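You operate a simulated robot arm through the tools that you are given. There is no shell and no other tool. Be economical: measure what you need, move in short steps, check, and stop when the job is done.

Carry out the task below with a simulated robot arm. There is one attempt and no reset: what you move stays moved.

TASK
Open the blue cupboard door, take the purple beacon from the inside of the blue cupboard and put it on top of the long market carton, then shut the door. Then put the tall carton on the top of the middle bench. Then open the drawer of the green bench, put the blue cap on the top of the middle bench away in the inside of the bench drawer, then shut the drawer. What stands upright is to be set down upright.

The check looks at the end state, three seconds after you hand in, the way a careful person would. Anything else that was tipped, shoved, dropped, spilled or broken makes it a failure. A push-on lid holds only when it is set on centred and level and pressed home; a screw cap is set on level and turned clockwise until tight.

THE ROBOT
A 6-joint arm with a two-finger parallel gripper on a trunk, on a base that drives. Base frame: it is fixed to the floor where the robot stands at the start and does not move with it; the origin is under the middle of the robot, x ahead of it, y to its left, z up. Lengths are in m, angles in rad, forces in N, time in s.
With the tool pointing down near the work surface it reaches from about 0.44 to 0.86 m from the robot's upright axis, wherever it stands. Its first joint turns from -2.007 to 2.007 rad. Places, roughly: blue cupboard door [1.1, 0.1, 1.7]; top of the middle bench [-2.4, 1.9, 0.8]; drawer of the green bench [-4.1, -3.1, 0.7]; inside of the bench drawer [-4.1, -3.2, 0.7]; long market carton [1.75, 3.25, 0.75]; blue cap [-2.75, 1.75, 0.75]. Payload 4.2 kg.
Tool frame: the origin (TCP) lies between the finger pads and is the grasp point; the fingertips stand 0.023 m ahead of it; z points along the fingers, y is the line along which they close. The gripper opens to 0.094 m. The fingers are 0.038 m wide and 0.01 m thick; the gripper's body (0.054 by 0.096 m) begins 0.039 m behind the TCP.
Orientation is told as [roll, pitch, yaw] about the base's x, y, z axes, in that order, counted from this pose: with the fingers straight down and closing along the base's y, the tool's x points along the base's -x, its y along +y and its z along -z.

THE INTERFACE
- The arm moves only by the tool apply_moves. Its argument "series" is a list of rows, each a list of 7 numbers: the turn, a rotation vector about the tool's x, y, z in rad, then the shift along the tool's x, y, z in mm, then the finger opening in mm, from 0 to 94. In form: [[rx, ry, rz, x, y, z, gripper], ...]. A call has 1 to 12 rows; each row is the pose to reach, as a shift and turn from the pose commanded when the call began, along the tool's axes at that moment. A row lasts 0.2 s, in which the tool goes at most 0.05 m and 0.15 rad; a call with a longer step from one row to the next is refused whole, and so is a gripper value outside its range. Where a pose cannot be reached the arm comes as near as it can. A force on the tool above 40 N (or 10 N above the force at the start of the call, whichever is more), or a blocked arm, ends the call early, and 0.2 s more pass. Each finger travels about 0.108 m/s and halts on what it meets, pressing with about 43 N; the grip force reading is that of the motor and also rises with nothing between the fingers. The clock runs only during rows and for 0.2 s after the last one: add rows that repeat a pose to give the fingers time. It gives the time, the measured TCP pose, the force on the tool (base axes), the opening and the grip force at its end, in the units of the frame above (readings bear some noise).
- Cameras (640 x 400 px; columns grow to the right, rows downward): "scene" is now at [0.2315, 0.1637, 1.1866]; the picture's right is [-0.32, -0.95, 0.00], its down [-0.06, 0.02, -1.00] and it looks along [0.95, -0.32, -0.06] (base axes); focal length 214 px, centre (320, 200). "wrist" rides on the gripper at [0.086, 0.016, -0.074] in the tool frame; the picture's right is [-0.18, 0.98, 0.00], its down [-0.58, -0.11, -0.81] and it looks along [-0.79, -0.15, 0.59] (tool axes); focal length 243 px, centre (320, 200). There is no depth. A picture from a camera that has moved, and an enlarged one, comes with that camera's place and axes in the base frame and with its lens. The place of the scene camera against the robot may be out by one fixed shift of up to 0.025 m in any direction.
- camera(camera): a new picture of that camera. No time passes.
- lift_body(by): slides the trunk up (or, below 0, down) by that many m; the arm and the scene camera ride with it, the base frame stays. It gives what a move gives, with no picture.
- roll_base(legs): drives the robot by 1 to 6 legs, each [ahead, turn to the left] in m and rad, along the robot's own axes; the way and the turn of a leg run together, so that a leg with both is an arc; at most 1.5 m and 3.142 rad a leg. The arm and the cameras ride along, it lands a little off, and it stops where it bumps. It gives what a move gives.
- head_to(pan, tilt): turns the head with the scene camera to pan (to the left, within 1.396 rad either way) and tilt (down, from -0.506 to 1.204), counted from straight ahead of the robot. It gives what a move gives.
- enlarge(camera, box): a new picture of the part [left, top, right, bottom] of that camera's present view, enlarged. No time passes.
- finish_job(): hands the job in; it is judged then, once.

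Work in short steps. Places have to be worked out from the pictures, the camera data and where the tool is seen: move nearer, look again, correct. Check each grasp and each placing, and mend what went wrong. You have 165 turns and 128 pictures in all, those below and enlarged ones among them. Open the gripper and draw the arm clear of the work before you hand the job in, unless the task says otherwise; then end with one line.

The tools are called after "Call:" as name(argument=value, ...) on one line, values as JSON. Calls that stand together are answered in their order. apply_moves: Moves the arm, as the interface text tells. Its arguments: {"type":"object","properties":{"series":{"type":"array","items":{"type":"array","items":{"type":"number"}}}},"required":["series"]} The other tools are called the same way: lift_body (by) slides the trunk up or down; roll_base (legs) drives the base; head_to (pan, tilt) turns the head that bears the scene camera; camera (camera) takes a picture; enlarge (camera, box) takes an enlarged picture of a part of a camera's view; finish_job () hands the job in.

At the start:

```text
clock: 0.0
tool_pos: [0.4707, 0.1759, 1.0003]
tool_rot: [0.0, 0.0, 0.0]
ft_force: [-1.1, -0.5, -0.7]
finger_gap: 0.094
grip_force: 0.0
trunk travel left (down, up): [-0.475, 0.515]
robot x, y, heading: [-0.0, -0.0011, 0.002]
head pan, tilt: [-0.321, 0.058]
```

scene: 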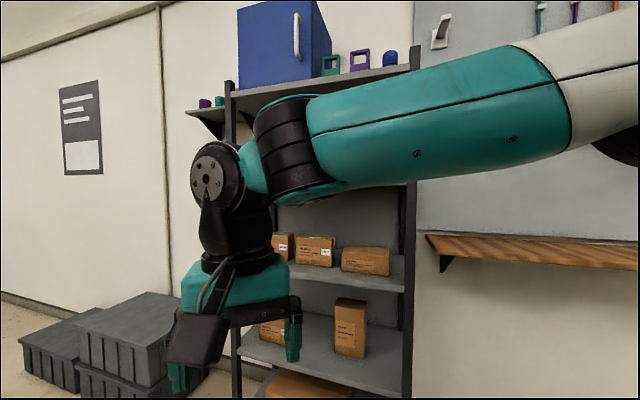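
wrist: 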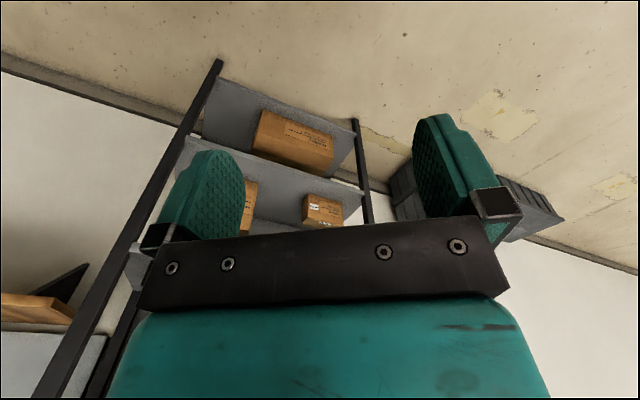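

The blue cupboard sits high on the shelf ahead. I look up at it and around the room first.

Call:
head_to(pan=0.1, tilt=-0.4)

Call:
camera(camera="scene")

Call:
head_to(pan=1.2, tilt=0.1)

Call:
camera(camera="scene")

```text
clock: 0.9
tool_pos: [0.4701, 0.1753, 0.9993]
tool_rot: [0.0, -0.001, 0.001]
ft_force: [-1.3, 0.2, 0.2]
finger_gap: 0.0941
grip_force: 0.1
trunk travel left (down, up): [-0.475, 0.515]
robot x, y, heading: [-0.0012, 0.001, -0.002]
head pan, tilt: [0.099, -0.4]
```

```text
125 pictures are left
camera scene: at [0.2177, 0.1997, 1.2248], right [0.1, -1.0, 0.0], down [0.39, 0.04, -0.92], along [0.92, 0.09, 0.39], focal length 214 px, centre (320, 200)
```

scene: 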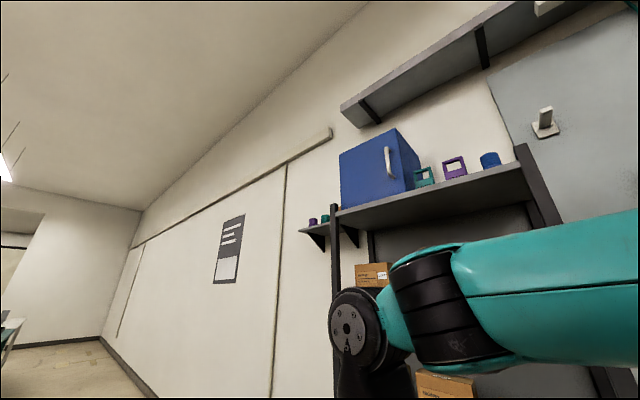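

```text
clock: 2.2
tool_pos: [0.4702, 0.1759, 0.9996]
tool_rot: [0.0, -0.001, 0.0]
ft_force: [0.3, -0.5, -1.0]
finger_gap: 0.0941
grip_force: 0.0
trunk travel left (down, up): [-0.475, 0.515]
robot x, y, heading: [0.0031, 0.0022, -0.003]
head pan, tilt: [1.201, 0.099]
```

```text
124 pictures are left
camera scene: at [0.1782, 0.2783, 1.1828], right [0.93, -0.36, 0.0], down [-0.04, -0.09, -1.0], along [0.36, 0.93, -0.1], focal length 214 px, centre (320, 200)
```

scene: 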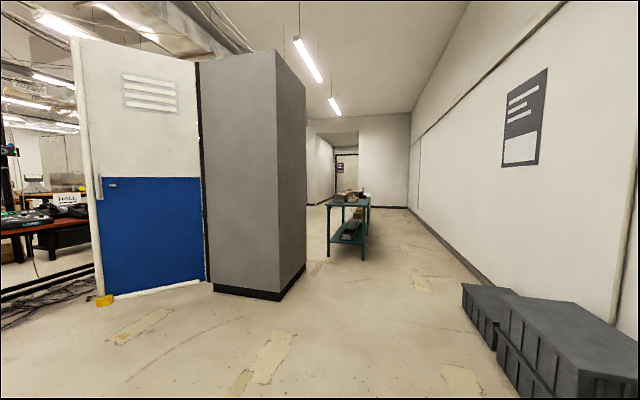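

The wall runs at about 26° to the robot, so the cupboard front faces roughly (-0.9, 0.45). I raise the trunk and look at the door straight on.

Call:
lift_body(by=0.45)

Call:
head_to(pan=-0.15, tilt=0.0)

Call:
camera(camera="scene")

```text
refused: 0.45 is not a number from -0.4 to 0.4
```

```text
clock: 3.7
tool_pos: [0.4703, 0.1762, 1.0008]
tool_rot: [0.0, 0.0, -0.001]
ft_force: [-0.6, 0.5, -0.1]
finger_gap: 0.0941
grip_force: 0.0
trunk travel left (down, up): [-0.475, 0.515]
robot x, y, heading: [-0.0007, -0.0005, -0.004]
head pan, tilt: [-0.15, 0.0]
```

```text
123 pictures are left
camera scene: at [0.2338, 0.1791, 1.1918], right [-0.15, -0.99, 0.0], down [0.0, 0.0, -1.0], along [0.99, -0.15, 0.0], focal length 214 px, centre (320, 200)
```

scene: 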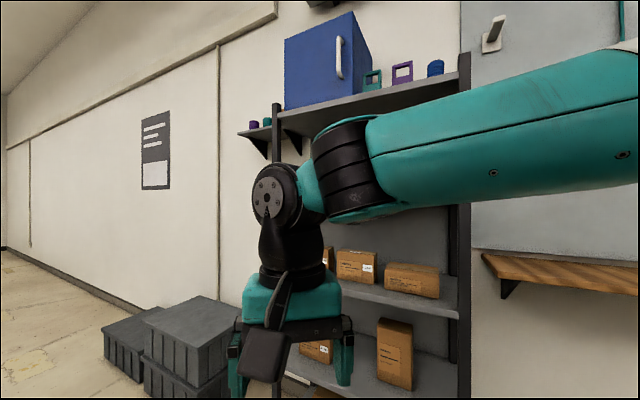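

I raise the trunk in an allowed step.

Call:
lift_body(by=0.4)

Call:
camera(camera="scene")

```text
clock: 7.6
tool_pos: [0.4704, 0.1762, 1.399]
tool_rot: [0.001, 0.001, -0.001]
ft_force: [-0.3, -0.1, -0.3]
finger_gap: 0.094
grip_force: 0.0
trunk travel left (down, up): [-0.875, 0.115]
robot x, y, heading: [-0.0012, -0.0014, 0.004]
head pan, tilt: [-0.15, 0.0]
```

```text
122 pictures are left
camera scene: at [0.2339, 0.179, 1.5918], right [-0.15, -0.99, 0.0], down [0.0, 0.0, -1.0], along [0.99, -0.15, 0.0], focal length 214 px, centre (320, 200)
```

scene: 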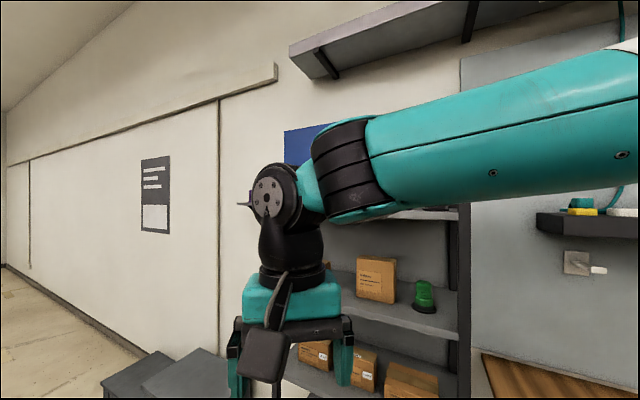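

The left front corner triangulates to about (1.20, 0.19), with the cupboard from z 1.60 to 1.90. I swing the tool right and turn it to point forward, out of the camera's view.

Call:
apply_moves(series=[[0, -0.131, 0, -2, -31, -4, 94], [0, -0.262, 0, -5, -62, -8, 94], [0, -0.393, 0, -7, -94, -12, 94], [0, -0.524, 0, -10, -125, -16, 94], [0, -0.654, 0, -12, -156, -20, 94], [0, -0.785, 0, -15, -188, -25, 94], [0, -0.916, 0, -17, -219, -29, 94], [0, -1.047, 0, -20, -250, -33, 94], [0, -1.178, 0, -22, -282, -37, 94], [0, -1.309, 0, -25, -313, -41, 94], [0, -1.44, 0, -27, -344, -45, 94], [0, -1.571, 0, -30, -376, -50, 94]])

Call:
roll_base(legs=[[0, 0.785], [0.4, 0], [0, -1.245]])

Call:
head_to(pan=0.0, tilt=0.0)

Call:
camera(camera="scene")

```text
clock: 10.2
tool_pos: [0.5462, -0.144, 1.4879]
tool_rot: [-0.555, -1.562, 0.808]
ft_force: [-5.2, -7.5, 2.7]
finger_gap: 0.094
grip_force: 0.0
out of reach, approached as far as the arm can: row 5, 6, 7, 8, 9, 10, 11, 12
trunk travel left (down, up): [-0.875, 0.115]
robot x, y, heading: [-0.0007, -0.0033, 0.0]
head pan, tilt: [-0.15, 0.0]
```

```text
clock: 17.8
tool_pos: [0.6527, -0.1548, 1.4892]
tool_rot: [-0.116, -1.571, -0.358]
ft_force: [-0.2, -0.7, 0.6]
finger_gap: 0.0939
grip_force: 0.0
trunk travel left (down, up): [-0.875, 0.115]
robot x, y, heading: [0.2847, 0.2847, -0.478]
head pan, tilt: [-0.15, 0.0]
```

```text
clock: 18.5
tool_pos: [0.6523, -0.1546, 1.4897]
tool_rot: [0.156, -1.569, -0.633]
ft_force: [-0.3, 0.0, 0.2]
finger_gap: 0.0939
grip_force: 0.1
trunk travel left (down, up): [-0.875, 0.115]
robot x, y, heading: [0.2848, 0.2841, -0.477]
head pan, tilt: [0.0, 0.0]
```

```text
121 pictures are left
camera scene: at [0.5833, 0.3441, 1.5918], right [-0.46, -0.89, 0.0], down [0.0, 0.0, -1.0], along [0.89, -0.46, 0.0], focal length 214 px, centre (320, 200)
```

scene: 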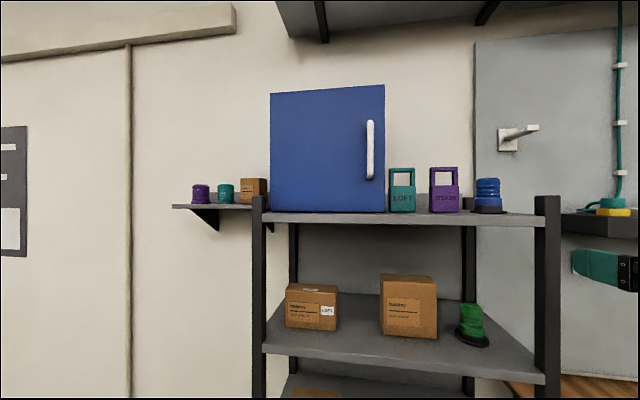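

Clear view now: the handle is about (1.006, -0.016), z 1.64–1.79, and the door is turned about 0.14 rad from my heading. I lift a bit more and bring the tool in front of the handle.

Call:
lift_body(by=0.1)

Call:
apply_moves(series=[[0.015, 0, 0, -25, 35, 5, 70], [0.03, 0, 0, -50, 72, 10, 70], [0.05, 0, 0, -75, 110, 20, 70], [0.065, 0, 0, -95, 148, 40, 70], [0.08, 0, 0, -115, 186, 60, 70], [0.1, 0, 0, -130, 225, 80, 70], [0.115, 0, 0, -140, 265, 100, 70], [0.133, 0, 0, -140, 305, 120, 70], [0.133, 0, 0, -140, 305, 120, 70]])

Call:
camera(camera="scene")

Call:
camera(camera="wrist")

```text
clock: 19.9
tool_pos: [0.6536, -0.1545, 1.5892]
tool_rot: [0.01, -1.572, -0.486]
ft_force: [0.1, -0.2, -0.1]
finger_gap: 0.094
grip_force: 0.0
trunk travel left (down, up): [-0.975, 0.015]
robot x, y, heading: [0.2864, 0.2835, -0.47]
head pan, tilt: [0.0, 0.0]
```

```text
clock: 21.9
tool_pos: [0.9006, 0.0634, 1.7289]
tool_rot: [-0.64, -1.569, 0.033]
ft_force: [1.0, -0.2, -0.1]
finger_gap: 0.0702
grip_force: 0.1
out of reach, approached as far as the arm can: row 1, 2, 3, 4, 5
trunk travel left (down, up): [-0.975, 0.015]
robot x, y, heading: [0.2845, 0.2843, -0.474]
head pan, tilt: [0.0, 0.0]
```

```text
120 pictures are left
camera scene: at [0.5838, 0.3444, 1.6917], right [-0.46, -0.89, 0.0], down [0.0, 0.0, -1.0], along [0.89, -0.46, 0.0], focal length 214 px, centre (320, 200)
```

scene: 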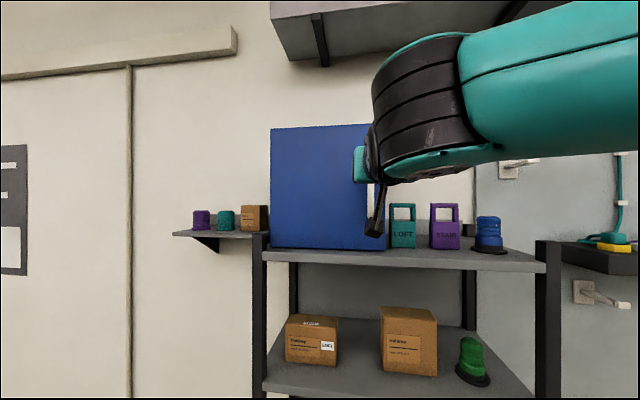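

```text
119 pictures are left
camera wrist: at [0.8494, 0.1199, 1.642], right [0.56, 0.81, 0.18], down [-0.72, 0.37, 0.58], along [0.4, -0.46, 0.79], focal length 243 px, centre (320, 200)
```

wrist: 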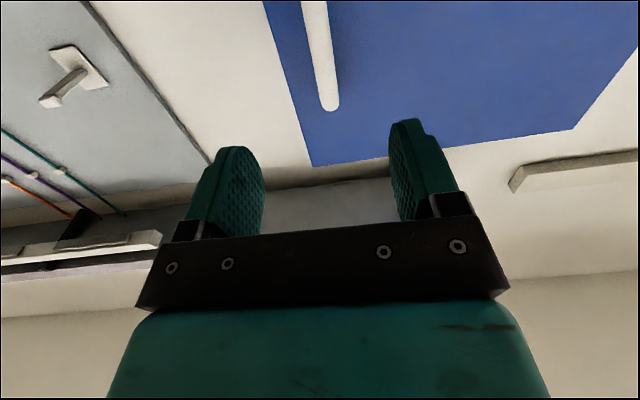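

The handle lines up with the tool within about 4 mm. I advance 0.10 m and check in the wrist view.

Call:
apply_moves(series=[[0, 0, 0, 0, 2, 35, 70], [0, 0, 0, 0, 4, 70, 70], [0, 0, 0, 0, 4, 100, 70], [0, 0, 0, 0, 4, 100, 70]])

Call:
camera(camera="wrist")

Call:
camera(camera="scene")

```text
clock: 22.9
tool_pos: [0.9843, 0.0085, 1.7297]
tool_rot: [-0.445, -1.569, -0.161]
ft_force: [0.3, -0.4, -0.1]
finger_gap: 0.0699
grip_force: 0.1
trunk travel left (down, up): [-0.975, 0.015]
robot x, y, heading: [0.285, 0.2843, -0.475]
head pan, tilt: [0.0, 0.0]
```

```text
118 pictures are left
camera wrist: at [0.9324, 0.0653, 1.6424], right [0.56, 0.81, 0.18], down [-0.72, 0.37, 0.58], along [0.4, -0.46, 0.79], focal length 243 px, centre (320, 200)
```

wrist: 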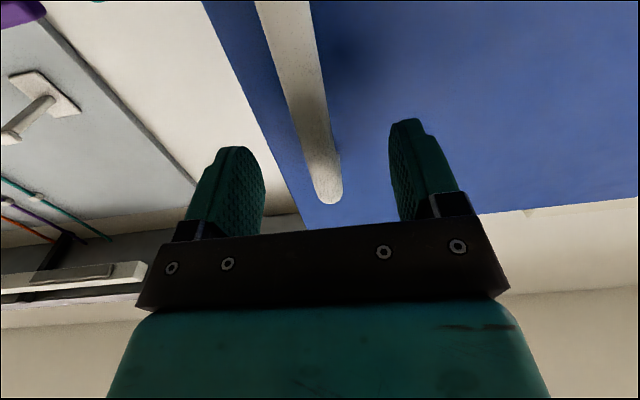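

```text
117 pictures are left
camera scene: at [0.5836, 0.344, 1.6918], right [-0.46, -0.89, 0.0], down [0.0, 0.0, -1.0], along [0.89, -0.46, 0.0], focal length 214 px, centre (320, 200)
```

scene: 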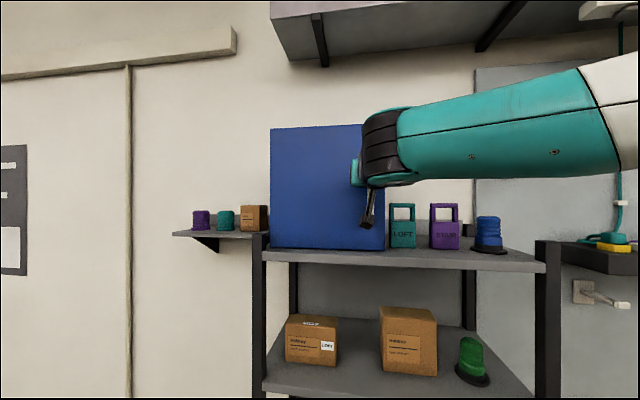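

Triangulated, the handle sits about 13 mm ahead of the TCP with its top at z≈1.76. I advance, drop 15 mm, and close.

Call:
apply_moves(series=[[0, 0, 0, 15, 0, 8, 70], [0, 0, 0, 18, 0, 15, 70], [0, 0, 0, 18, 0, 15, 40], [0, 0, 0, 18, 0, 15, 10], [0, 0, 0, 18, 0, 15, 0], [0, 0, 0, 18, 0, 15, 0]])

Call:
camera(camera="wrist")

```text
clock: 24.3
tool_pos: [0.9962, 0.0031, 1.7108]
tool_rot: [-0.827, -1.569, 0.221]
ft_force: [2.9, 2.4, -0.5]
finger_gap: 0.0155
grip_force: 44.7
trunk travel left (down, up): [-0.975, 0.015]
robot x, y, heading: [0.2883, 0.2792, -0.474]
head pan, tilt: [0.0, 0.0]
```

```text
116 pictures are left
camera wrist: at [0.9441, 0.0578, 1.624], right [0.56, 0.81, 0.18], down [-0.72, 0.37, 0.58], along [0.4, -0.46, 0.79], focal length 243 px, centre (320, 200)
```

wrist: 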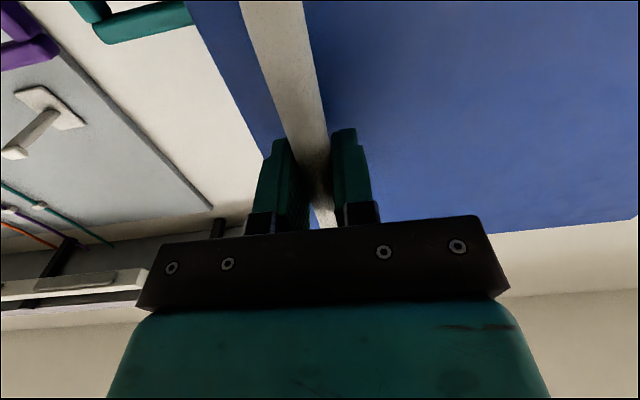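

Handle gripped (15.5 mm). I pull along the arc about the hinge at about (1.19, 0.21), turning the tool with the door, to 0.4 rad.

Call:
apply_moves(series=[[0.05, 0, 0, 0, 2, -14, 0], [0.1, 0, 0, 0, 5, -27, 0], [0.2, 0, 0, 0, 13, -54, 0], [0.3, 0, 0, 0, 24, -80, 0], [0.4, 0, 0, 0, 37, -105, 0], [0.4, 0, 0, 0, 37, -105, 0]])

Call:
camera(camera="scene")

```text
clock: 25.7
tool_pos: [0.9516, 0.0606, 1.7115]
tool_rot: [-1.383, -1.567, 0.388]
ft_force: [18.6, 10.5, 6.5]
finger_gap: 0.0154
grip_force: 45.0
out of reach, approached as far as the arm can: row 5, 6
trunk travel left (down, up): [-0.975, 0.015]
robot x, y, heading: [0.2854, 0.2825, -0.47]
head pan, tilt: [0.0, 0.0]
```

```text
115 pictures are left
camera scene: at [0.5851, 0.3457, 1.6915], right [-0.46, -0.89, 0.0], down [0.0, 0.0, -1.0], along [0.89, -0.46, 0.0], focal length 214 px, centre (320, 200)
```

scene: 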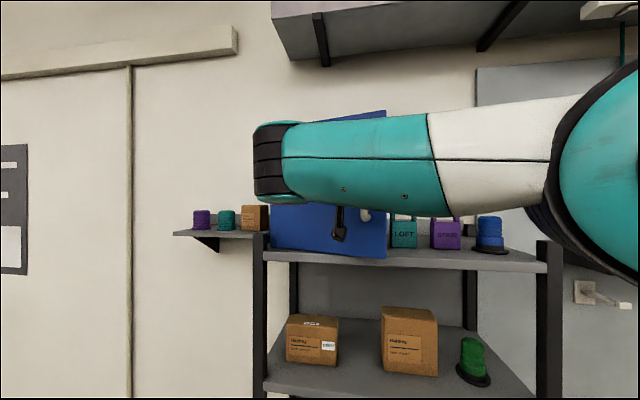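

The door is open about 0.26 rad and the arm is at its limit that way. I release the handle and back off, turning the tool back.

Call:
apply_moves(series=[[0, 0, 0, 0, 0, 0, 40], [0, 0, 0, 0, 0, 0, 60], [0, 0, 0, 0, 0, -25, 60], [0, 0, 0, 0, 0, -50, 60], [-0.1, 0, 0, 0, -10, -75, 60], [-0.2, 0, 0, 0, -20, -90, 60], [-0.2, 0, 0, 0, -20, -90, 60]])

Call:
camera(camera="scene")

```text
clock: 27.3
tool_pos: [0.8895, 0.1153, 1.7127]
tool_rot: [0.298, -1.568, -1.103]
ft_force: [-0.4, -0.3, 0.5]
finger_gap: 0.0598
grip_force: 0.1
out of reach, approached as far as the arm can: row 3, 4, 5, 6, 7
trunk travel left (down, up): [-0.975, 0.015]
robot x, y, heading: [0.2816, 0.286, -0.477]
head pan, tilt: [0.0, 0.0]
```

```text
114 pictures are left
camera scene: at [0.5828, 0.3442, 1.692], right [-0.46, -0.89, 0.0], down [0.0, 0.0, -1.0], along [0.89, -0.46, 0.0], focal length 214 px, centre (320, 200)
```

scene: 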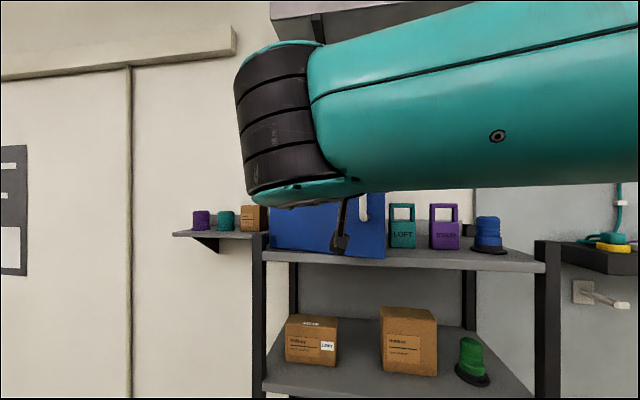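

Released and clear. I back the base 0.1 m for arm room, then take the closed fingers to the right of the door edge at z 1.82, heading about 0.1.

Call:
roll_base(legs=[[-0.1, 0]])

Call:
apply_moves(series=[[-0.09, 0, 0, -11, -14, 17, 30], [-0.18, 0, 0, -22, -28, 35, 10], [-0.27, 0, 0, -33, -42, 52, 0], [-0.36, 0, 0, -44, -56, 69, 0], [-0.45, 0, 0, -55, -70, 86, 0], [-0.54, 0, 0, -66, -84, 104, 0], [-0.63, 0, 0, -77, -98, 121, 0], [-0.72, 0, 0, -88, -112, 138, 0], [-0.81, 0, 0, -99, -126, 156, 0], [-0.905, 0, 0, -107, -139, 173, 0], [-0.905, 0, 0, -107, -139, 173, 0]])

Call:
camera(camera="scene")

Call:
camera(camera="wrist")

```text
clock: 28.4
tool_pos: [0.7979, 0.1603, 1.7119]
tool_rot: [-0.131, -1.568, -0.675]
ft_force: [0.4, -0.3, 0.6]
finger_gap: 0.0598
grip_force: 0.0
trunk travel left (down, up): [-0.975, 0.015]
robot x, y, heading: [0.1928, 0.332, -0.481]
head pan, tilt: [0.0, 0.0]
```

```text
clock: 30.8
tool_pos: [0.8174, -0.0633, 1.8165]
tool_rot: [0.748, -1.568, -0.65]
ft_force: [-0.2, -0.6, -0.4]
finger_gap: 0.0001
grip_force: 42.8
trunk travel left (down, up): [-0.975, 0.015]
robot x, y, heading: [0.1927, 0.3267, -0.478]
head pan, tilt: [0.0, 0.0]
```

```text
113 pictures are left
camera scene: at [0.4924, 0.3896, 1.6918], right [-0.46, -0.89, 0.0], down [0.0, 0.0, -1.0], along [0.89, -0.46, 0.0], focal length 214 px, centre (320, 200)
```

scene: 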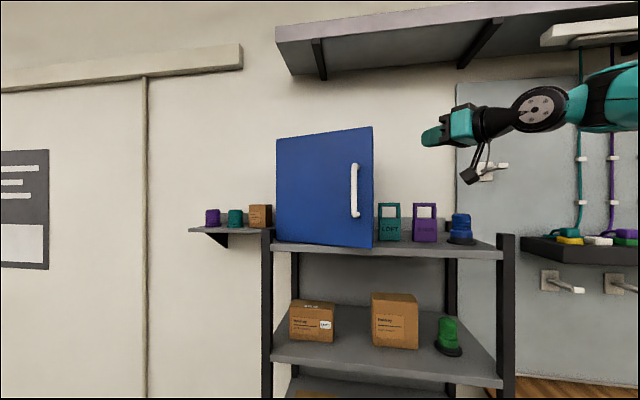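

```text
112 pictures are left
camera wrist: at [0.7423, -0.053, 1.73], right [-0.1, 0.98, 0.19], down [-0.79, -0.19, 0.58], along [0.6, -0.09, 0.79], focal length 243 px, centre (320, 200)
```

wrist: 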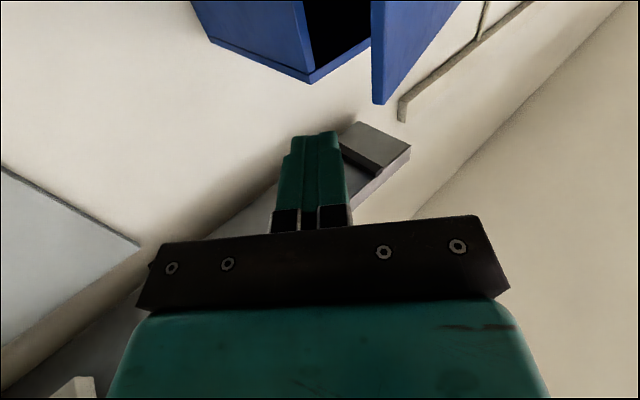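

The wrist view shows the gap plainly: door edge near (0.94, 0.0), cupboard corner near (1.00, -0.06). I insert the closed fingers between them.

Call:
apply_moves(series=[[0, 0, 0, 0, 8, 40, 0], [0, 0, 0, 0, 17, 80, 0], [0, 0, 0, 0, 18, 115, 0], [0, 0, 0, 0, 18, 150, 0], [0, 0, 0, 0, 18, 150, 0]])

Call:
camera(camera="wrist")

```text
clock: 32.0
tool_pos: [0.9666, -0.0281, 1.8175]
tool_rot: [0.787, -1.567, -0.689]
ft_force: [0.2, -0.5, -0.3]
finger_gap: 0.0
grip_force: 43.1
trunk travel left (down, up): [-0.975, 0.015]
robot x, y, heading: [0.1957, 0.3298, -0.479]
head pan, tilt: [0.0, 0.0]
```

```text
111 pictures are left
camera wrist: at [0.8912, -0.0183, 1.7304], right [-0.1, 0.98, 0.19], down [-0.79, -0.19, 0.58], along [0.61, -0.09, 0.79], focal length 243 px, centre (320, 200)
```

wrist: 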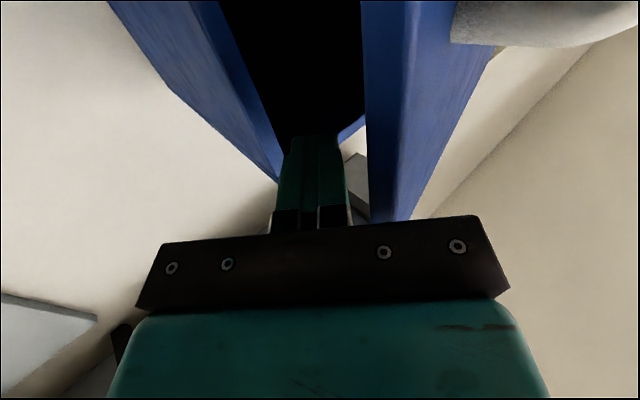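

Fingers are between door and cupboard. I sweep them left and outward along the door's arc.

Call:
apply_moves(series=[[0, 0, 0, 0, 25, -4, 0], [0, 0, 0, 0, 50, -11, 0], [0, 0, 0, 0, 77, -25, 0], [0, 0, 0, 0, 104, -39, 0], [0, 0, 0, 0, 132, -47, 0], [0, 0, 0, 0, 161, -54, 0], [0.05, 0, 0, 0, 191, -57, 0], [0.1, 0, 0, 0, 222, -58, 0], [0.1, 0, 0, 0, 222, -58, 0]])

Call:
camera(camera="scene")

```text
clock: 34.0
tool_pos: [0.8852, 0.1888, 1.8179]
tool_rot: [0.276, -1.573, -0.276]
ft_force: [-0.6, 1.0, -0.5]
finger_gap: 0.0001
grip_force: 42.4
trunk travel left (down, up): [-0.975, 0.015]
robot x, y, heading: [0.194, 0.3318, -0.476]
head pan, tilt: [0.0, 0.0]
```

```text
110 pictures are left
camera scene: at [0.4922, 0.3905, 1.6918], right [-0.46, -0.89, 0.0], down [0.0, 0.0, -1.0], along [0.89, -0.46, 0.0], focal length 214 px, centre (320, 200)
```

scene: 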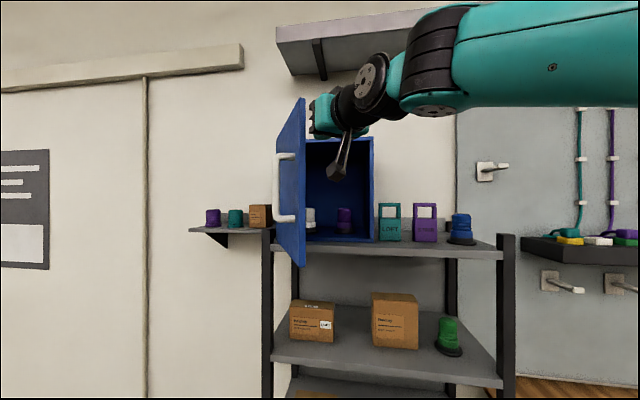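

The door is well open and I can see a white and a purple beacon inside. I push the door on to about 95–100°.

Call:
apply_moves(series=[[0.04, 0, 0, 0, 29, 2, 0], [0.08, 0, 0, 0, 58, 4, 0], [0.12, 0, 0, 0, 87, 11, 0], [0.16, 0, 0, 0, 116, 18, 0], [0.2, 0, 0, 0, 144, 30, 0], [0.24, 0, 0, 0, 172, 43, 0], [0.28, 0, 0, 0, 205, 65, 0], [0.28, 0, 0, 0, 205, 65, 0]])

Call:
camera(camera="scene")

```text
clock: 35.8
tool_pos: [0.9179, 0.3646, 1.7796]
tool_rot: [0.292, -1.57, -0.572]
ft_force: [0.0, -0.4, -0.9]
finger_gap: 0.0004
grip_force: 42.4
out of reach, approached as far as the arm can: row 6, 7, 8
trunk travel left (down, up): [-0.975, 0.015]
robot x, y, heading: [0.1957, 0.3276, -0.48]
head pan, tilt: [0.0, 0.0]
```

```text
109 pictures are left
camera scene: at [0.4924, 0.3902, 1.6918], right [-0.46, -0.89, 0.0], down [0.0, 0.0, -1.0], along [0.89, -0.46, 0.0], focal length 214 px, centre (320, 200)
```

scene: 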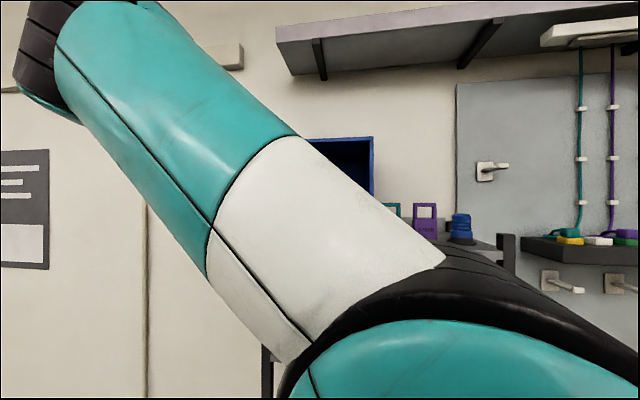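

The door is around 90°. I draw the tool back and right to clear the view of the inside.

Call:
apply_moves(series=[[0.04, 0, 0, 3, -38, -20, 0], [0.08, 0, 0, 6, -76, -40, 0], [0.12, 0, 0, 10, -114, -60, 0], [0.16, 0, 0, 15, -152, -80, 0], [0.2, 0, 0, 20, -190, -90, 0], [0.26, 0, 0, 25, -228, -100, 0], [0.32, 0, 0, 30, -266, -103, 0], [0.32, 0, 0, 30, -285, -103, 0]])

Call:
camera(camera="scene")

Call:
camera(camera="wrist")

```text
clock: 37.6
tool_pos: [0.8283, 0.168, 1.8727]
tool_rot: [-0.098, -1.566, -0.503]
ft_force: [0.8, -1.4, -0.5]
finger_gap: 0.0003
grip_force: 42.3
out of reach, approached as far as the arm can: row 1, 2, 3, 4, 5, 6, 7, 8
trunk travel left (down, up): [-0.975, 0.015]
robot x, y, heading: [0.1976, 0.3308, -0.476]
head pan, tilt: [0.0, 0.0]
```

```text
108 pictures are left
camera scene: at [0.4933, 0.3894, 1.6916], right [-0.46, -0.89, 0.0], down [0.0, 0.0, -1.0], along [0.89, -0.46, 0.0], focal length 214 px, centre (320, 200)
```

scene: 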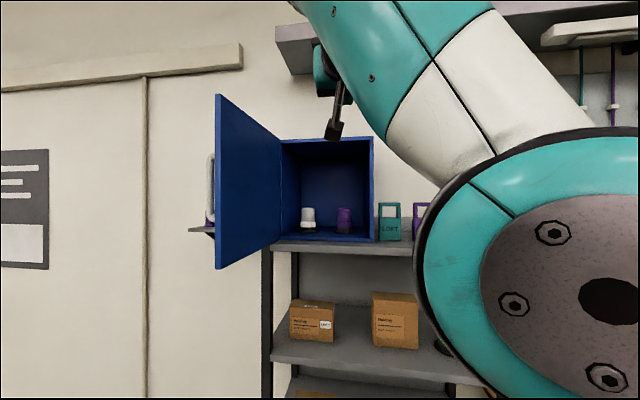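

```text
107 pictures are left
camera wrist: at [0.7757, 0.2246, 1.7852], right [0.56, 0.81, 0.18], down [-0.72, 0.37, 0.59], along [0.41, -0.46, 0.79], focal length 243 px, centre (320, 200)
```

wrist: 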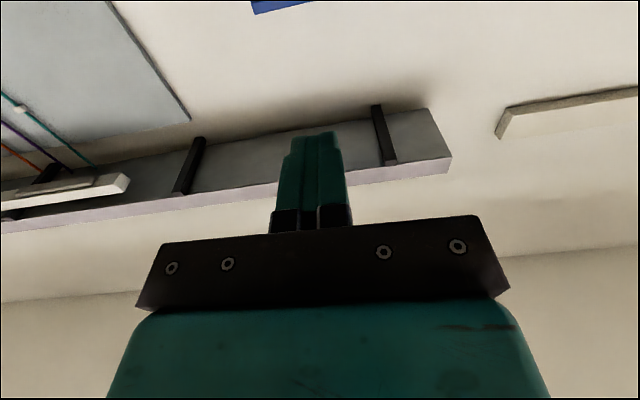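

The inside shows white and purple beacons side by side. I zoom in for exact pixels.

Call:
enlarge(camera="scene", box=[270, 120, 398, 260])

```text
2.86 times, centred on (334, 190) of scene
camera zoom: at [0.4933, 0.3894, 1.6916], right [-0.46, -0.89, 0.0], down [0.0, 0.0, -1.0], along [0.89, -0.46, 0.0], focal length 613 px, centre (280, 229)
```

zoom: 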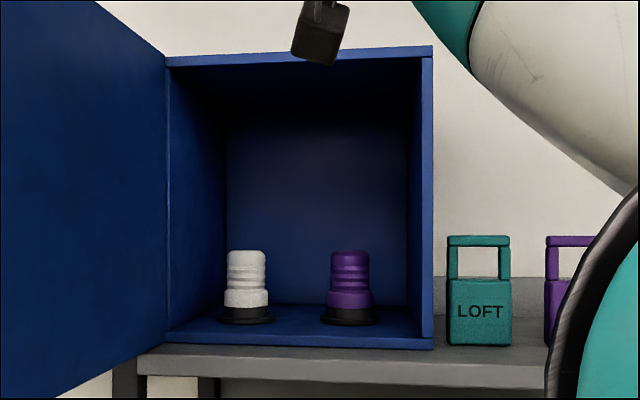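

The purple beacon is about 0.14 m deep, near (1.18, -0.06), floor z≈1.55, about 90 mm tall. The wrist camera hangs below the gripper, so I tilt the tool 45° down, then drive nearer.

Call:
apply_moves(series=[[0, 0.112, 0, 16, -10, -3, 30], [0, 0.224, 0, 32, -20, -6, 50], [0, 0.336, 0, 48, -30, -9, 70], [0, 0.448, 0, 64, -40, -12, 76], [0, 0.56, 0, 80, -50, -15, 76], [0, 0.672, 0, 96, -60, -18, 76], [0, 0.785, 0, 113, -72, -21, 76], [0, 0.785, 0, 113, -72, -21, 76]])

Call:
camera(camera="wrist")

Call:
camera(camera="scene")

```text
clock: 39.4
tool_pos: [0.7617, 0.1087, 1.7263]
tool_rot: [0.004, -0.786, -0.601]
ft_force: [0.0, 0.0, 0.5]
finger_gap: 0.0758
grip_force: 0.1
out of reach, approached as far as the arm can: row 2, 3, 4, 5, 6, 7, 8
trunk travel left (down, up): [-0.975, 0.015]
robot x, y, heading: [0.1947, 0.3287, -0.477]
head pan, tilt: [0.0, 0.0]
```

```text
105 pictures are left
camera wrist: at [0.6777, 0.1871, 1.7182], right [0.66, 0.74, 0.13], down [-0.19, 0.0, 0.98], along [0.72, -0.67, 0.14], focal length 243 px, centre (320, 200)
```

wrist: 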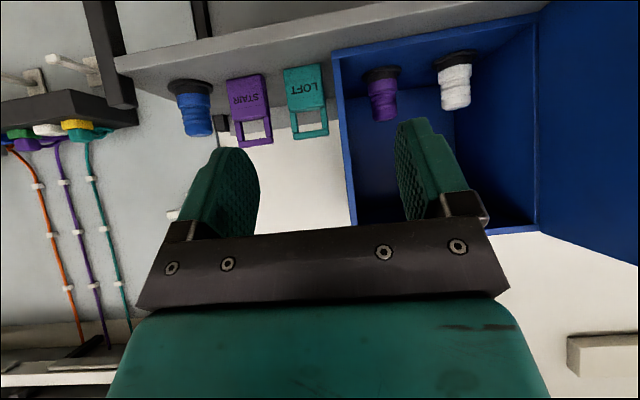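

```text
104 pictures are left
camera scene: at [0.4922, 0.39, 1.6918], right [-0.46, -0.89, 0.0], down [0.0, 0.0, -1.0], along [0.89, -0.46, 0.0], focal length 214 px, centre (320, 200)
```

scene: 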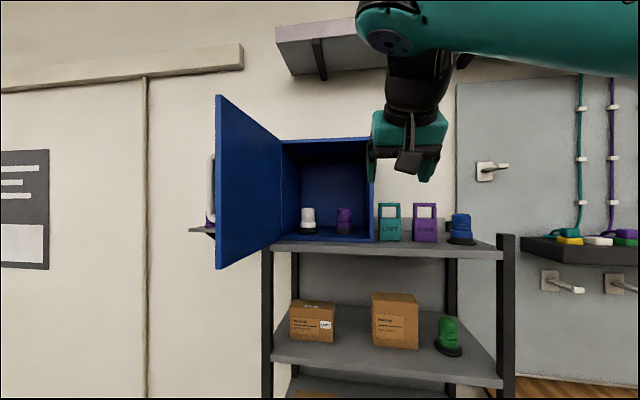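

The wrist view confirms the beacon near (1.178, -0.057), floor z≈1.54, top ≈1.64. I drive 0.2 m nearer.

Call:
roll_base(legs=[[0.2, 0]])

Call:
camera(camera="wrist")

```text
clock: 41.0
tool_pos: [0.9379, 0.0198, 1.7278]
tool_rot: [0.0, -0.786, -0.598]
ft_force: [-0.5, 0.7, -0.3]
finger_gap: 0.0761
grip_force: 0.0
trunk travel left (down, up): [-0.975, 0.015]
robot x, y, heading: [0.3669, 0.2377, -0.476]
head pan, tilt: [0.0, 0.0]
```

```text
103 pictures are left
camera wrist: at [0.8523, 0.0981, 1.7183], right [0.66, 0.74, 0.13], down [-0.2, 0.0, 0.98], along [0.73, -0.67, 0.14], focal length 243 px, centre (320, 200)
```

wrist: 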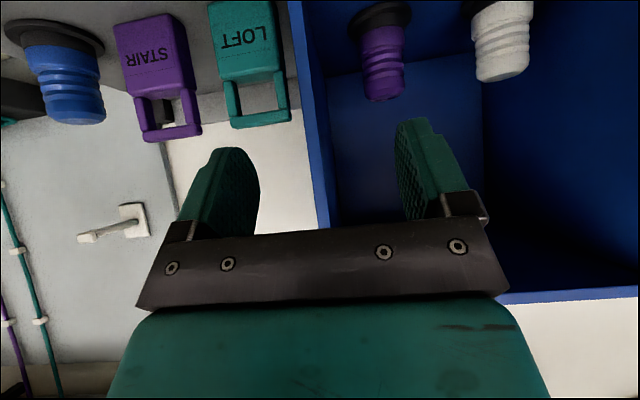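

I slide left 70 mm and forward to the cupboard's mouth, slightly lower, then check again.

Call:
apply_moves(series=[[0, 0, 0, 0, 35, 0, 76], [0, 0, 0, -5, 70, 5, 76], [0, 0, 0, -25, 70, 40, 76], [0, 0, 0, -45, 70, 75, 76], [0, 0, 0, -50, 70, 92, 76], [0, 0, 0, -50, 70, 92, 76]])

Call:
camera(camera="wrist")

Call:
camera(camera="scene")

```text
clock: 42.4
tool_pos: [1.0422, 0.0255, 1.6844]
tool_rot: [0.002, -0.786, -0.597]
ft_force: [1.1, 0.5, -0.1]
finger_gap: 0.0759
grip_force: 0.0
out of reach, approached as far as the arm can: row 1, 2, 3, 4, 5, 6
trunk travel left (down, up): [-0.975, 0.015]
robot x, y, heading: [0.3694, 0.2408, -0.476]
head pan, tilt: [0.0, 0.0]
```

```text
102 pictures are left
camera wrist: at [0.9581, 0.1029, 1.6746], right [0.66, 0.74, 0.13], down [-0.19, 0.0, 0.98], along [0.73, -0.67, 0.14], focal length 243 px, centre (320, 200)
```

wrist: 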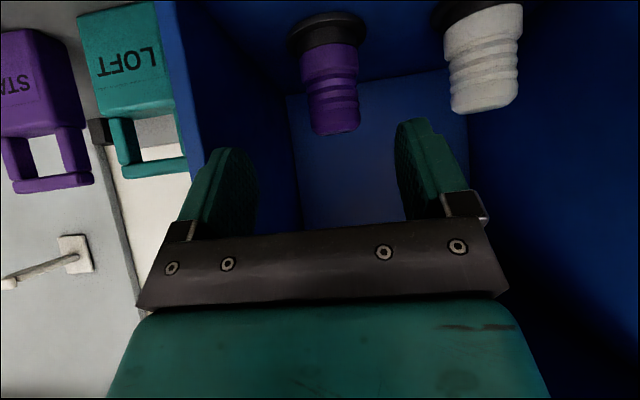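

```text
101 pictures are left
camera scene: at [0.6669, 0.3004, 1.6917], right [-0.46, -0.89, 0.0], down [0.0, 0.0, -1.0], along [0.89, -0.46, 0.0], focal length 214 px, centre (320, 200)
```

scene: 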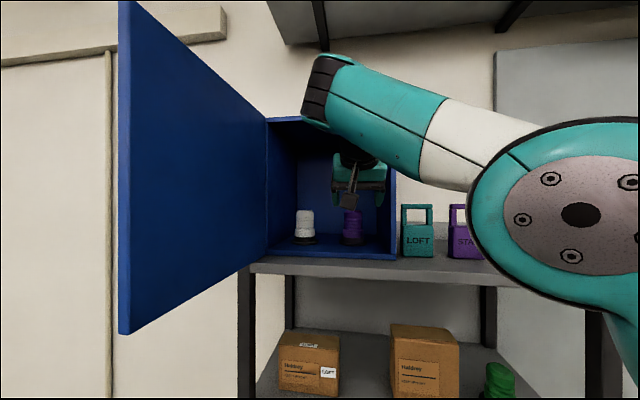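

Triangulated: beacon at (1.157, -0.047), top ≈1.64. I move in to TCP (1.157, -0.047, 1.615) with fingers wide.

Call:
apply_moves(series=[[0, 0, 0, -20, 5, 20, 90], [0, 0, 0, -35, 5, 50, 90], [0, 0, 0, -43, 5, 85, 90], [0, 0, 0, -46, 5, 115, 90], [0, 0, 0, -46, 5, 145, 90], [0, 0, 0, -46, 5, 145, 90]])

Call:
camera(camera="wrist")

Call:
camera(camera="scene")

```text
clock: 43.8
tool_pos: [1.1527, -0.0452, 1.6064]
tool_rot: [0.004, -0.787, -0.6]
ft_force: [-0.2, -0.5, -0.2]
finger_gap: 0.09
grip_force: 0.1
out of reach, approached as far as the arm can: row 1, 2, 3, 4, 5, 6
trunk travel left (down, up): [-0.975, 0.015]
robot x, y, heading: [0.366, 0.2402, -0.473]
head pan, tilt: [0.0, 0.0]
```

```text
100 pictures are left
camera wrist: at [1.0685, 0.0324, 1.5979], right [0.66, 0.74, 0.13], down [-0.19, 0.0, 0.98], along [0.73, -0.67, 0.14], focal length 243 px, centre (320, 200)
```

wrist: 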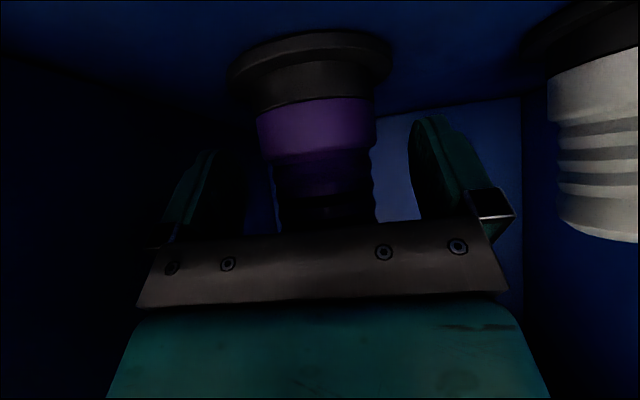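

```text
99 pictures are left
camera scene: at [0.6672, 0.3003, 1.6917], right [-0.46, -0.89, 0.0], down [0.0, 0.0, -1.0], along [0.89, -0.46, 0.0], focal length 214 px, centre (320, 200)
```

scene: 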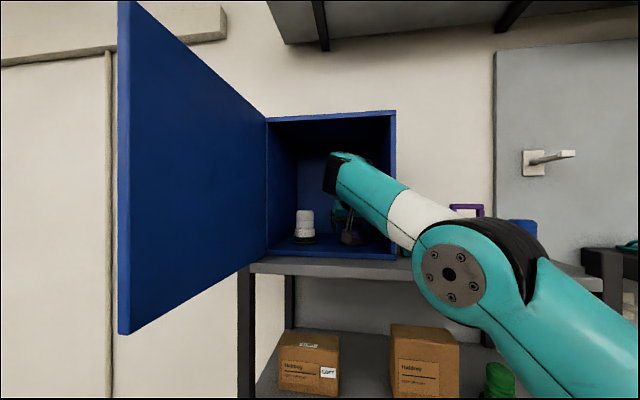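

The beacon stands between the fingers. I close the grip.

Call:
apply_moves(series=[[0, 0, 0, 0, 0, 0, 70], [0, 0, 0, 0, 0, 0, 50], [0, 0, 0, 0, 0, 0, 35], [0, 0, 0, 0, 0, 0, 30], [0, 0, 0, 0, 0, 0, 30]])

Call:
camera(camera="wrist")

```text
clock: 45.0
tool_pos: [1.1525, -0.0467, 1.6062]
tool_rot: [0.004, -0.789, -0.598]
ft_force: [1.4, 0.3, 0.6]
finger_gap: 0.0569
grip_force: 42.9
trunk travel left (down, up): [-0.975, 0.015]
robot x, y, heading: [0.367, 0.2413, -0.479]
head pan, tilt: [0.0, 0.0]
```

```text
98 pictures are left
camera wrist: at [1.068, 0.0328, 1.5983], right [0.66, 0.74, 0.13], down [-0.2, 0.0, 0.98], along [0.73, -0.67, 0.14], focal length 243 px, centre (320, 200)
```

wrist: 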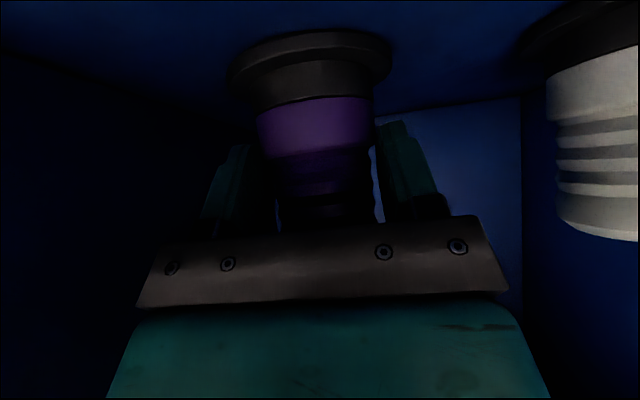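

Grip holds at 57 mm. I lift 35 mm and draw straight back out of the cupboard.

Call:
apply_moves(series=[[0, 0, 0, -12, 0, -12, 30], [0, 0, 0, -25, 0, -25, 30], [0, 0, 0, -10, 0, -45, 30], [0, 0, 0, 10, 0, -68, 30], [0, 0, 0, 30, 0, -90, 30], [0, 0, 0, 50, 0, -112, 30], [0, 0, 0, 70, 0, -134, 30], [0, 0, 0, 90, 0, -155, 30], [0, 0, 0, 90, 0, -155, 30]])

Call:
camera(camera="scene")

```text
clock: 47.0
tool_pos: [1.0095, 0.0533, 1.6551]
tool_rot: [0.002, -0.786, -0.599]
ft_force: [-0.6, 0.5, 0.8]
finger_gap: 0.0301
grip_force: 0.1
out of reach, approached as far as the arm can: row 1, 2, 3, 4
trunk travel left (down, up): [-0.975, 0.015]
robot x, y, heading: [0.3738, 0.2421, -0.474]
head pan, tilt: [0.0, 0.0]
```

```text
97 pictures are left
camera scene: at [0.6665, 0.3006, 1.6919], right [-0.46, -0.89, 0.0], down [0.0, 0.0, -1.0], along [0.89, -0.46, 0.0], focal length 214 px, centre (320, 200)
```

scene: 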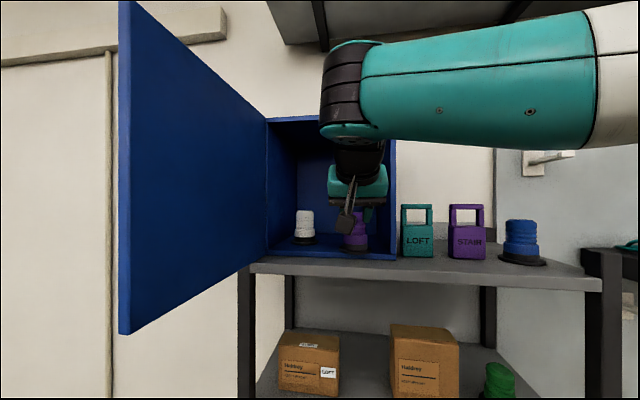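

The fingers closed to 30 mm, so the beacon slipped out. I look at it before anything else.

Call:
camera(camera="wrist")

Call:
enlarge(camera="scene", box=[260, 140, 404, 270])

```text
96 pictures are left
camera wrist: at [0.9248, 0.1318, 1.6452], right [0.66, 0.74, 0.13], down [-0.2, 0.0, 0.98], along [0.73, -0.67, 0.14], focal length 243 px, centre (320, 200)
```

wrist: 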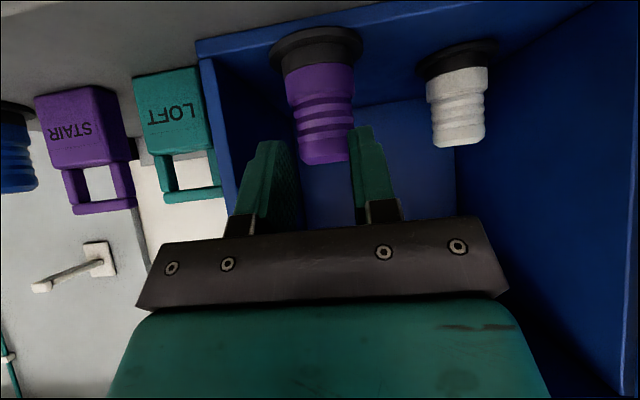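

```text
3.08 times, centred on (332, 205) of scene
camera zoom: at [0.6665, 0.3006, 1.6919], right [-0.46, -0.89, 0.0], down [0.0, 0.0, -1.0], along [0.89, -0.46, 0.0], focal length 660 px, centre (283, 185)
```

zoom: 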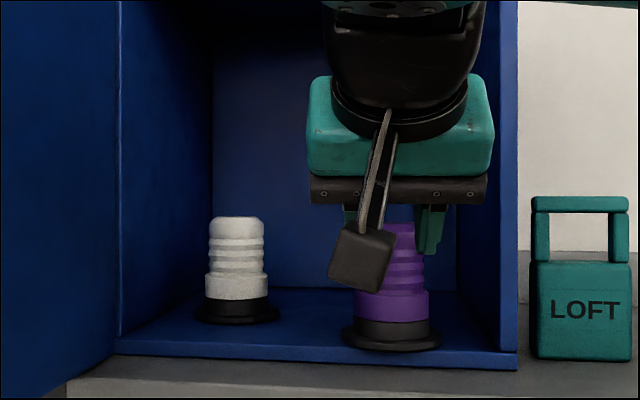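

The lift was out of reach, so the beacon was dragged to the cupboard's front edge, still upright at about (1.09, 0.0). I re-grip it higher, on the ribs, now that it is nearer.

Call:
apply_moves(series=[[0, 0, 0, 0, 0, 0, 50], [0, 0, 0, 0, 0, 0, 70], [0, 0, 0, -10, 0, 5, 90], [0, 0, 0, -25, 0, 20, 90], [0, 0, 0, -40, 0, 50, 90], [0, 0, 0, -47, 0, 80, 90], [0, 0, 0, -47, 0, 94, 90], [0, 0, 0, -47, 0, 94, 90]])

Call:
camera(camera="wrist")

Call:
enlarge(camera="scene", box=[260, 140, 404, 270])

```text
clock: 48.8
tool_pos: [1.0915, -0.0029, 1.6198]
tool_rot: [0.005, -0.788, -0.597]
ft_force: [0.2, 0.1, 0.2]
finger_gap: 0.0902
grip_force: 0.1
trunk travel left (down, up): [-0.975, 0.015]
robot x, y, heading: [0.3701, 0.2396, -0.476]
head pan, tilt: [0.0, 0.0]
```

```text
94 pictures are left
camera wrist: at [1.007, 0.0757, 1.6107], right [0.66, 0.74, 0.13], down [-0.2, 0.0, 0.98], along [0.73, -0.67, 0.14], focal length 243 px, centre (320, 200)
```

wrist: 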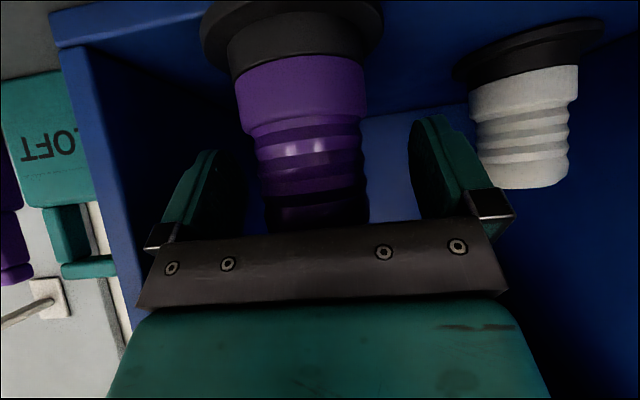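

```text
3.08 times, centred on (332, 205) of scene
camera zoom: at [0.6668, 0.3005, 1.6918], right [-0.46, -0.89, 0.0], down [0.0, 0.0, -1.0], along [0.89, -0.46, 0.0], focal length 660 px, centre (283, 185)
```

zoom: 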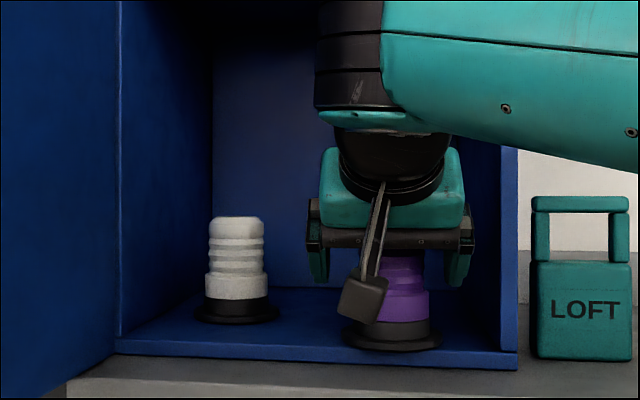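

The beacon is centred between the fingers on the ribs. I close, then lift straight up 30 mm.

Call:
apply_moves(series=[[0, 0, 0, 0, 0, 0, 70], [0, 0, 0, 0, 0, 0, 50], [0, 0, 0, 0, 0, 0, 30], [0, 0, 0, 0, 0, 0, 20], [0, 0, 0, 0, 0, 0, 20], [0, 0, 0, -7, 0, -7, 20], [0, 0, 0, -14, 0, -14, 20], [0, 0, 0, -21, 0, -21, 20], [0, 0, 0, -21, 0, -21, 20]])

Call:
enlarge(camera="scene", box=[260, 140, 404, 270])

```text
clock: 50.8
tool_pos: [1.0909, -0.0025, 1.6494]
tool_rot: [0.002, -0.786, -0.598]
ft_force: [0.6, -0.1, -3.9]
finger_gap: 0.0571
grip_force: 42.9
trunk travel left (down, up): [-0.975, 0.015]
robot x, y, heading: [0.3708, 0.2398, -0.479]
head pan, tilt: [0.0, 0.0]
```

```text
3.08 times, centred on (332, 205) of scene
camera zoom: at [0.667, 0.3005, 1.6918], right [-0.46, -0.89, 0.0], down [0.0, 0.0, -1.0], along [0.89, -0.46, 0.0], focal length 660 px, centre (283, 185)
```

zoom: 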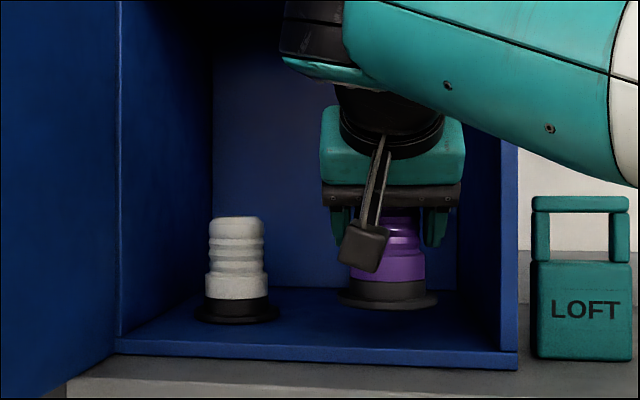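

The beacon is lifted and held. I draw it back out of the cupboard.

Call:
apply_moves(series=[[0, 0, 0, 10, 0, -25, 20], [0, 0, 0, 24, 0, -45, 20], [0, 0, 0, 40, 0, -65, 20], [0, 0, 0, 56, 0, -85, 20], [0, 0, 0, 72, 0, -105, 20], [0, 0, 0, 85, 0, -118, 20], [0, 0, 0, 85, 0, -118, 20]])

Call:
camera(camera="scene")

```text
clock: 52.4
tool_pos: [0.973, 0.0765, 1.6723]
tool_rot: [0.004, -0.788, -0.599]
ft_force: [-0.7, 0.3, -3.9]
finger_gap: 0.0572
grip_force: 43.3
trunk travel left (down, up): [-0.975, 0.015]
robot x, y, heading: [0.3684, 0.24, -0.475]
head pan, tilt: [0.0, 0.0]
```

```text
91 pictures are left
camera scene: at [0.6667, 0.3006, 1.6918], right [-0.46, -0.89, 0.0], down [0.0, 0.0, -1.0], along [0.89, -0.46, 0.0], focal length 214 px, centre (320, 200)
```

scene: 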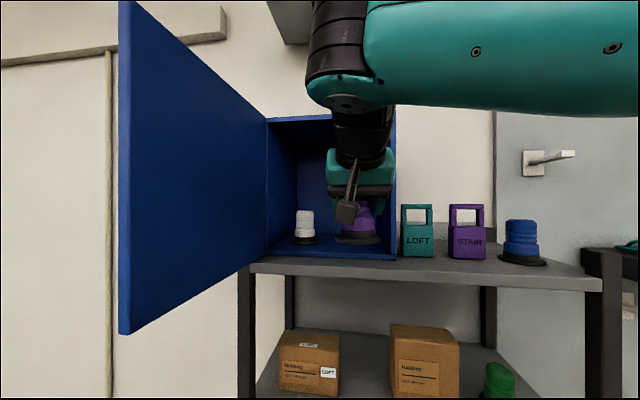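

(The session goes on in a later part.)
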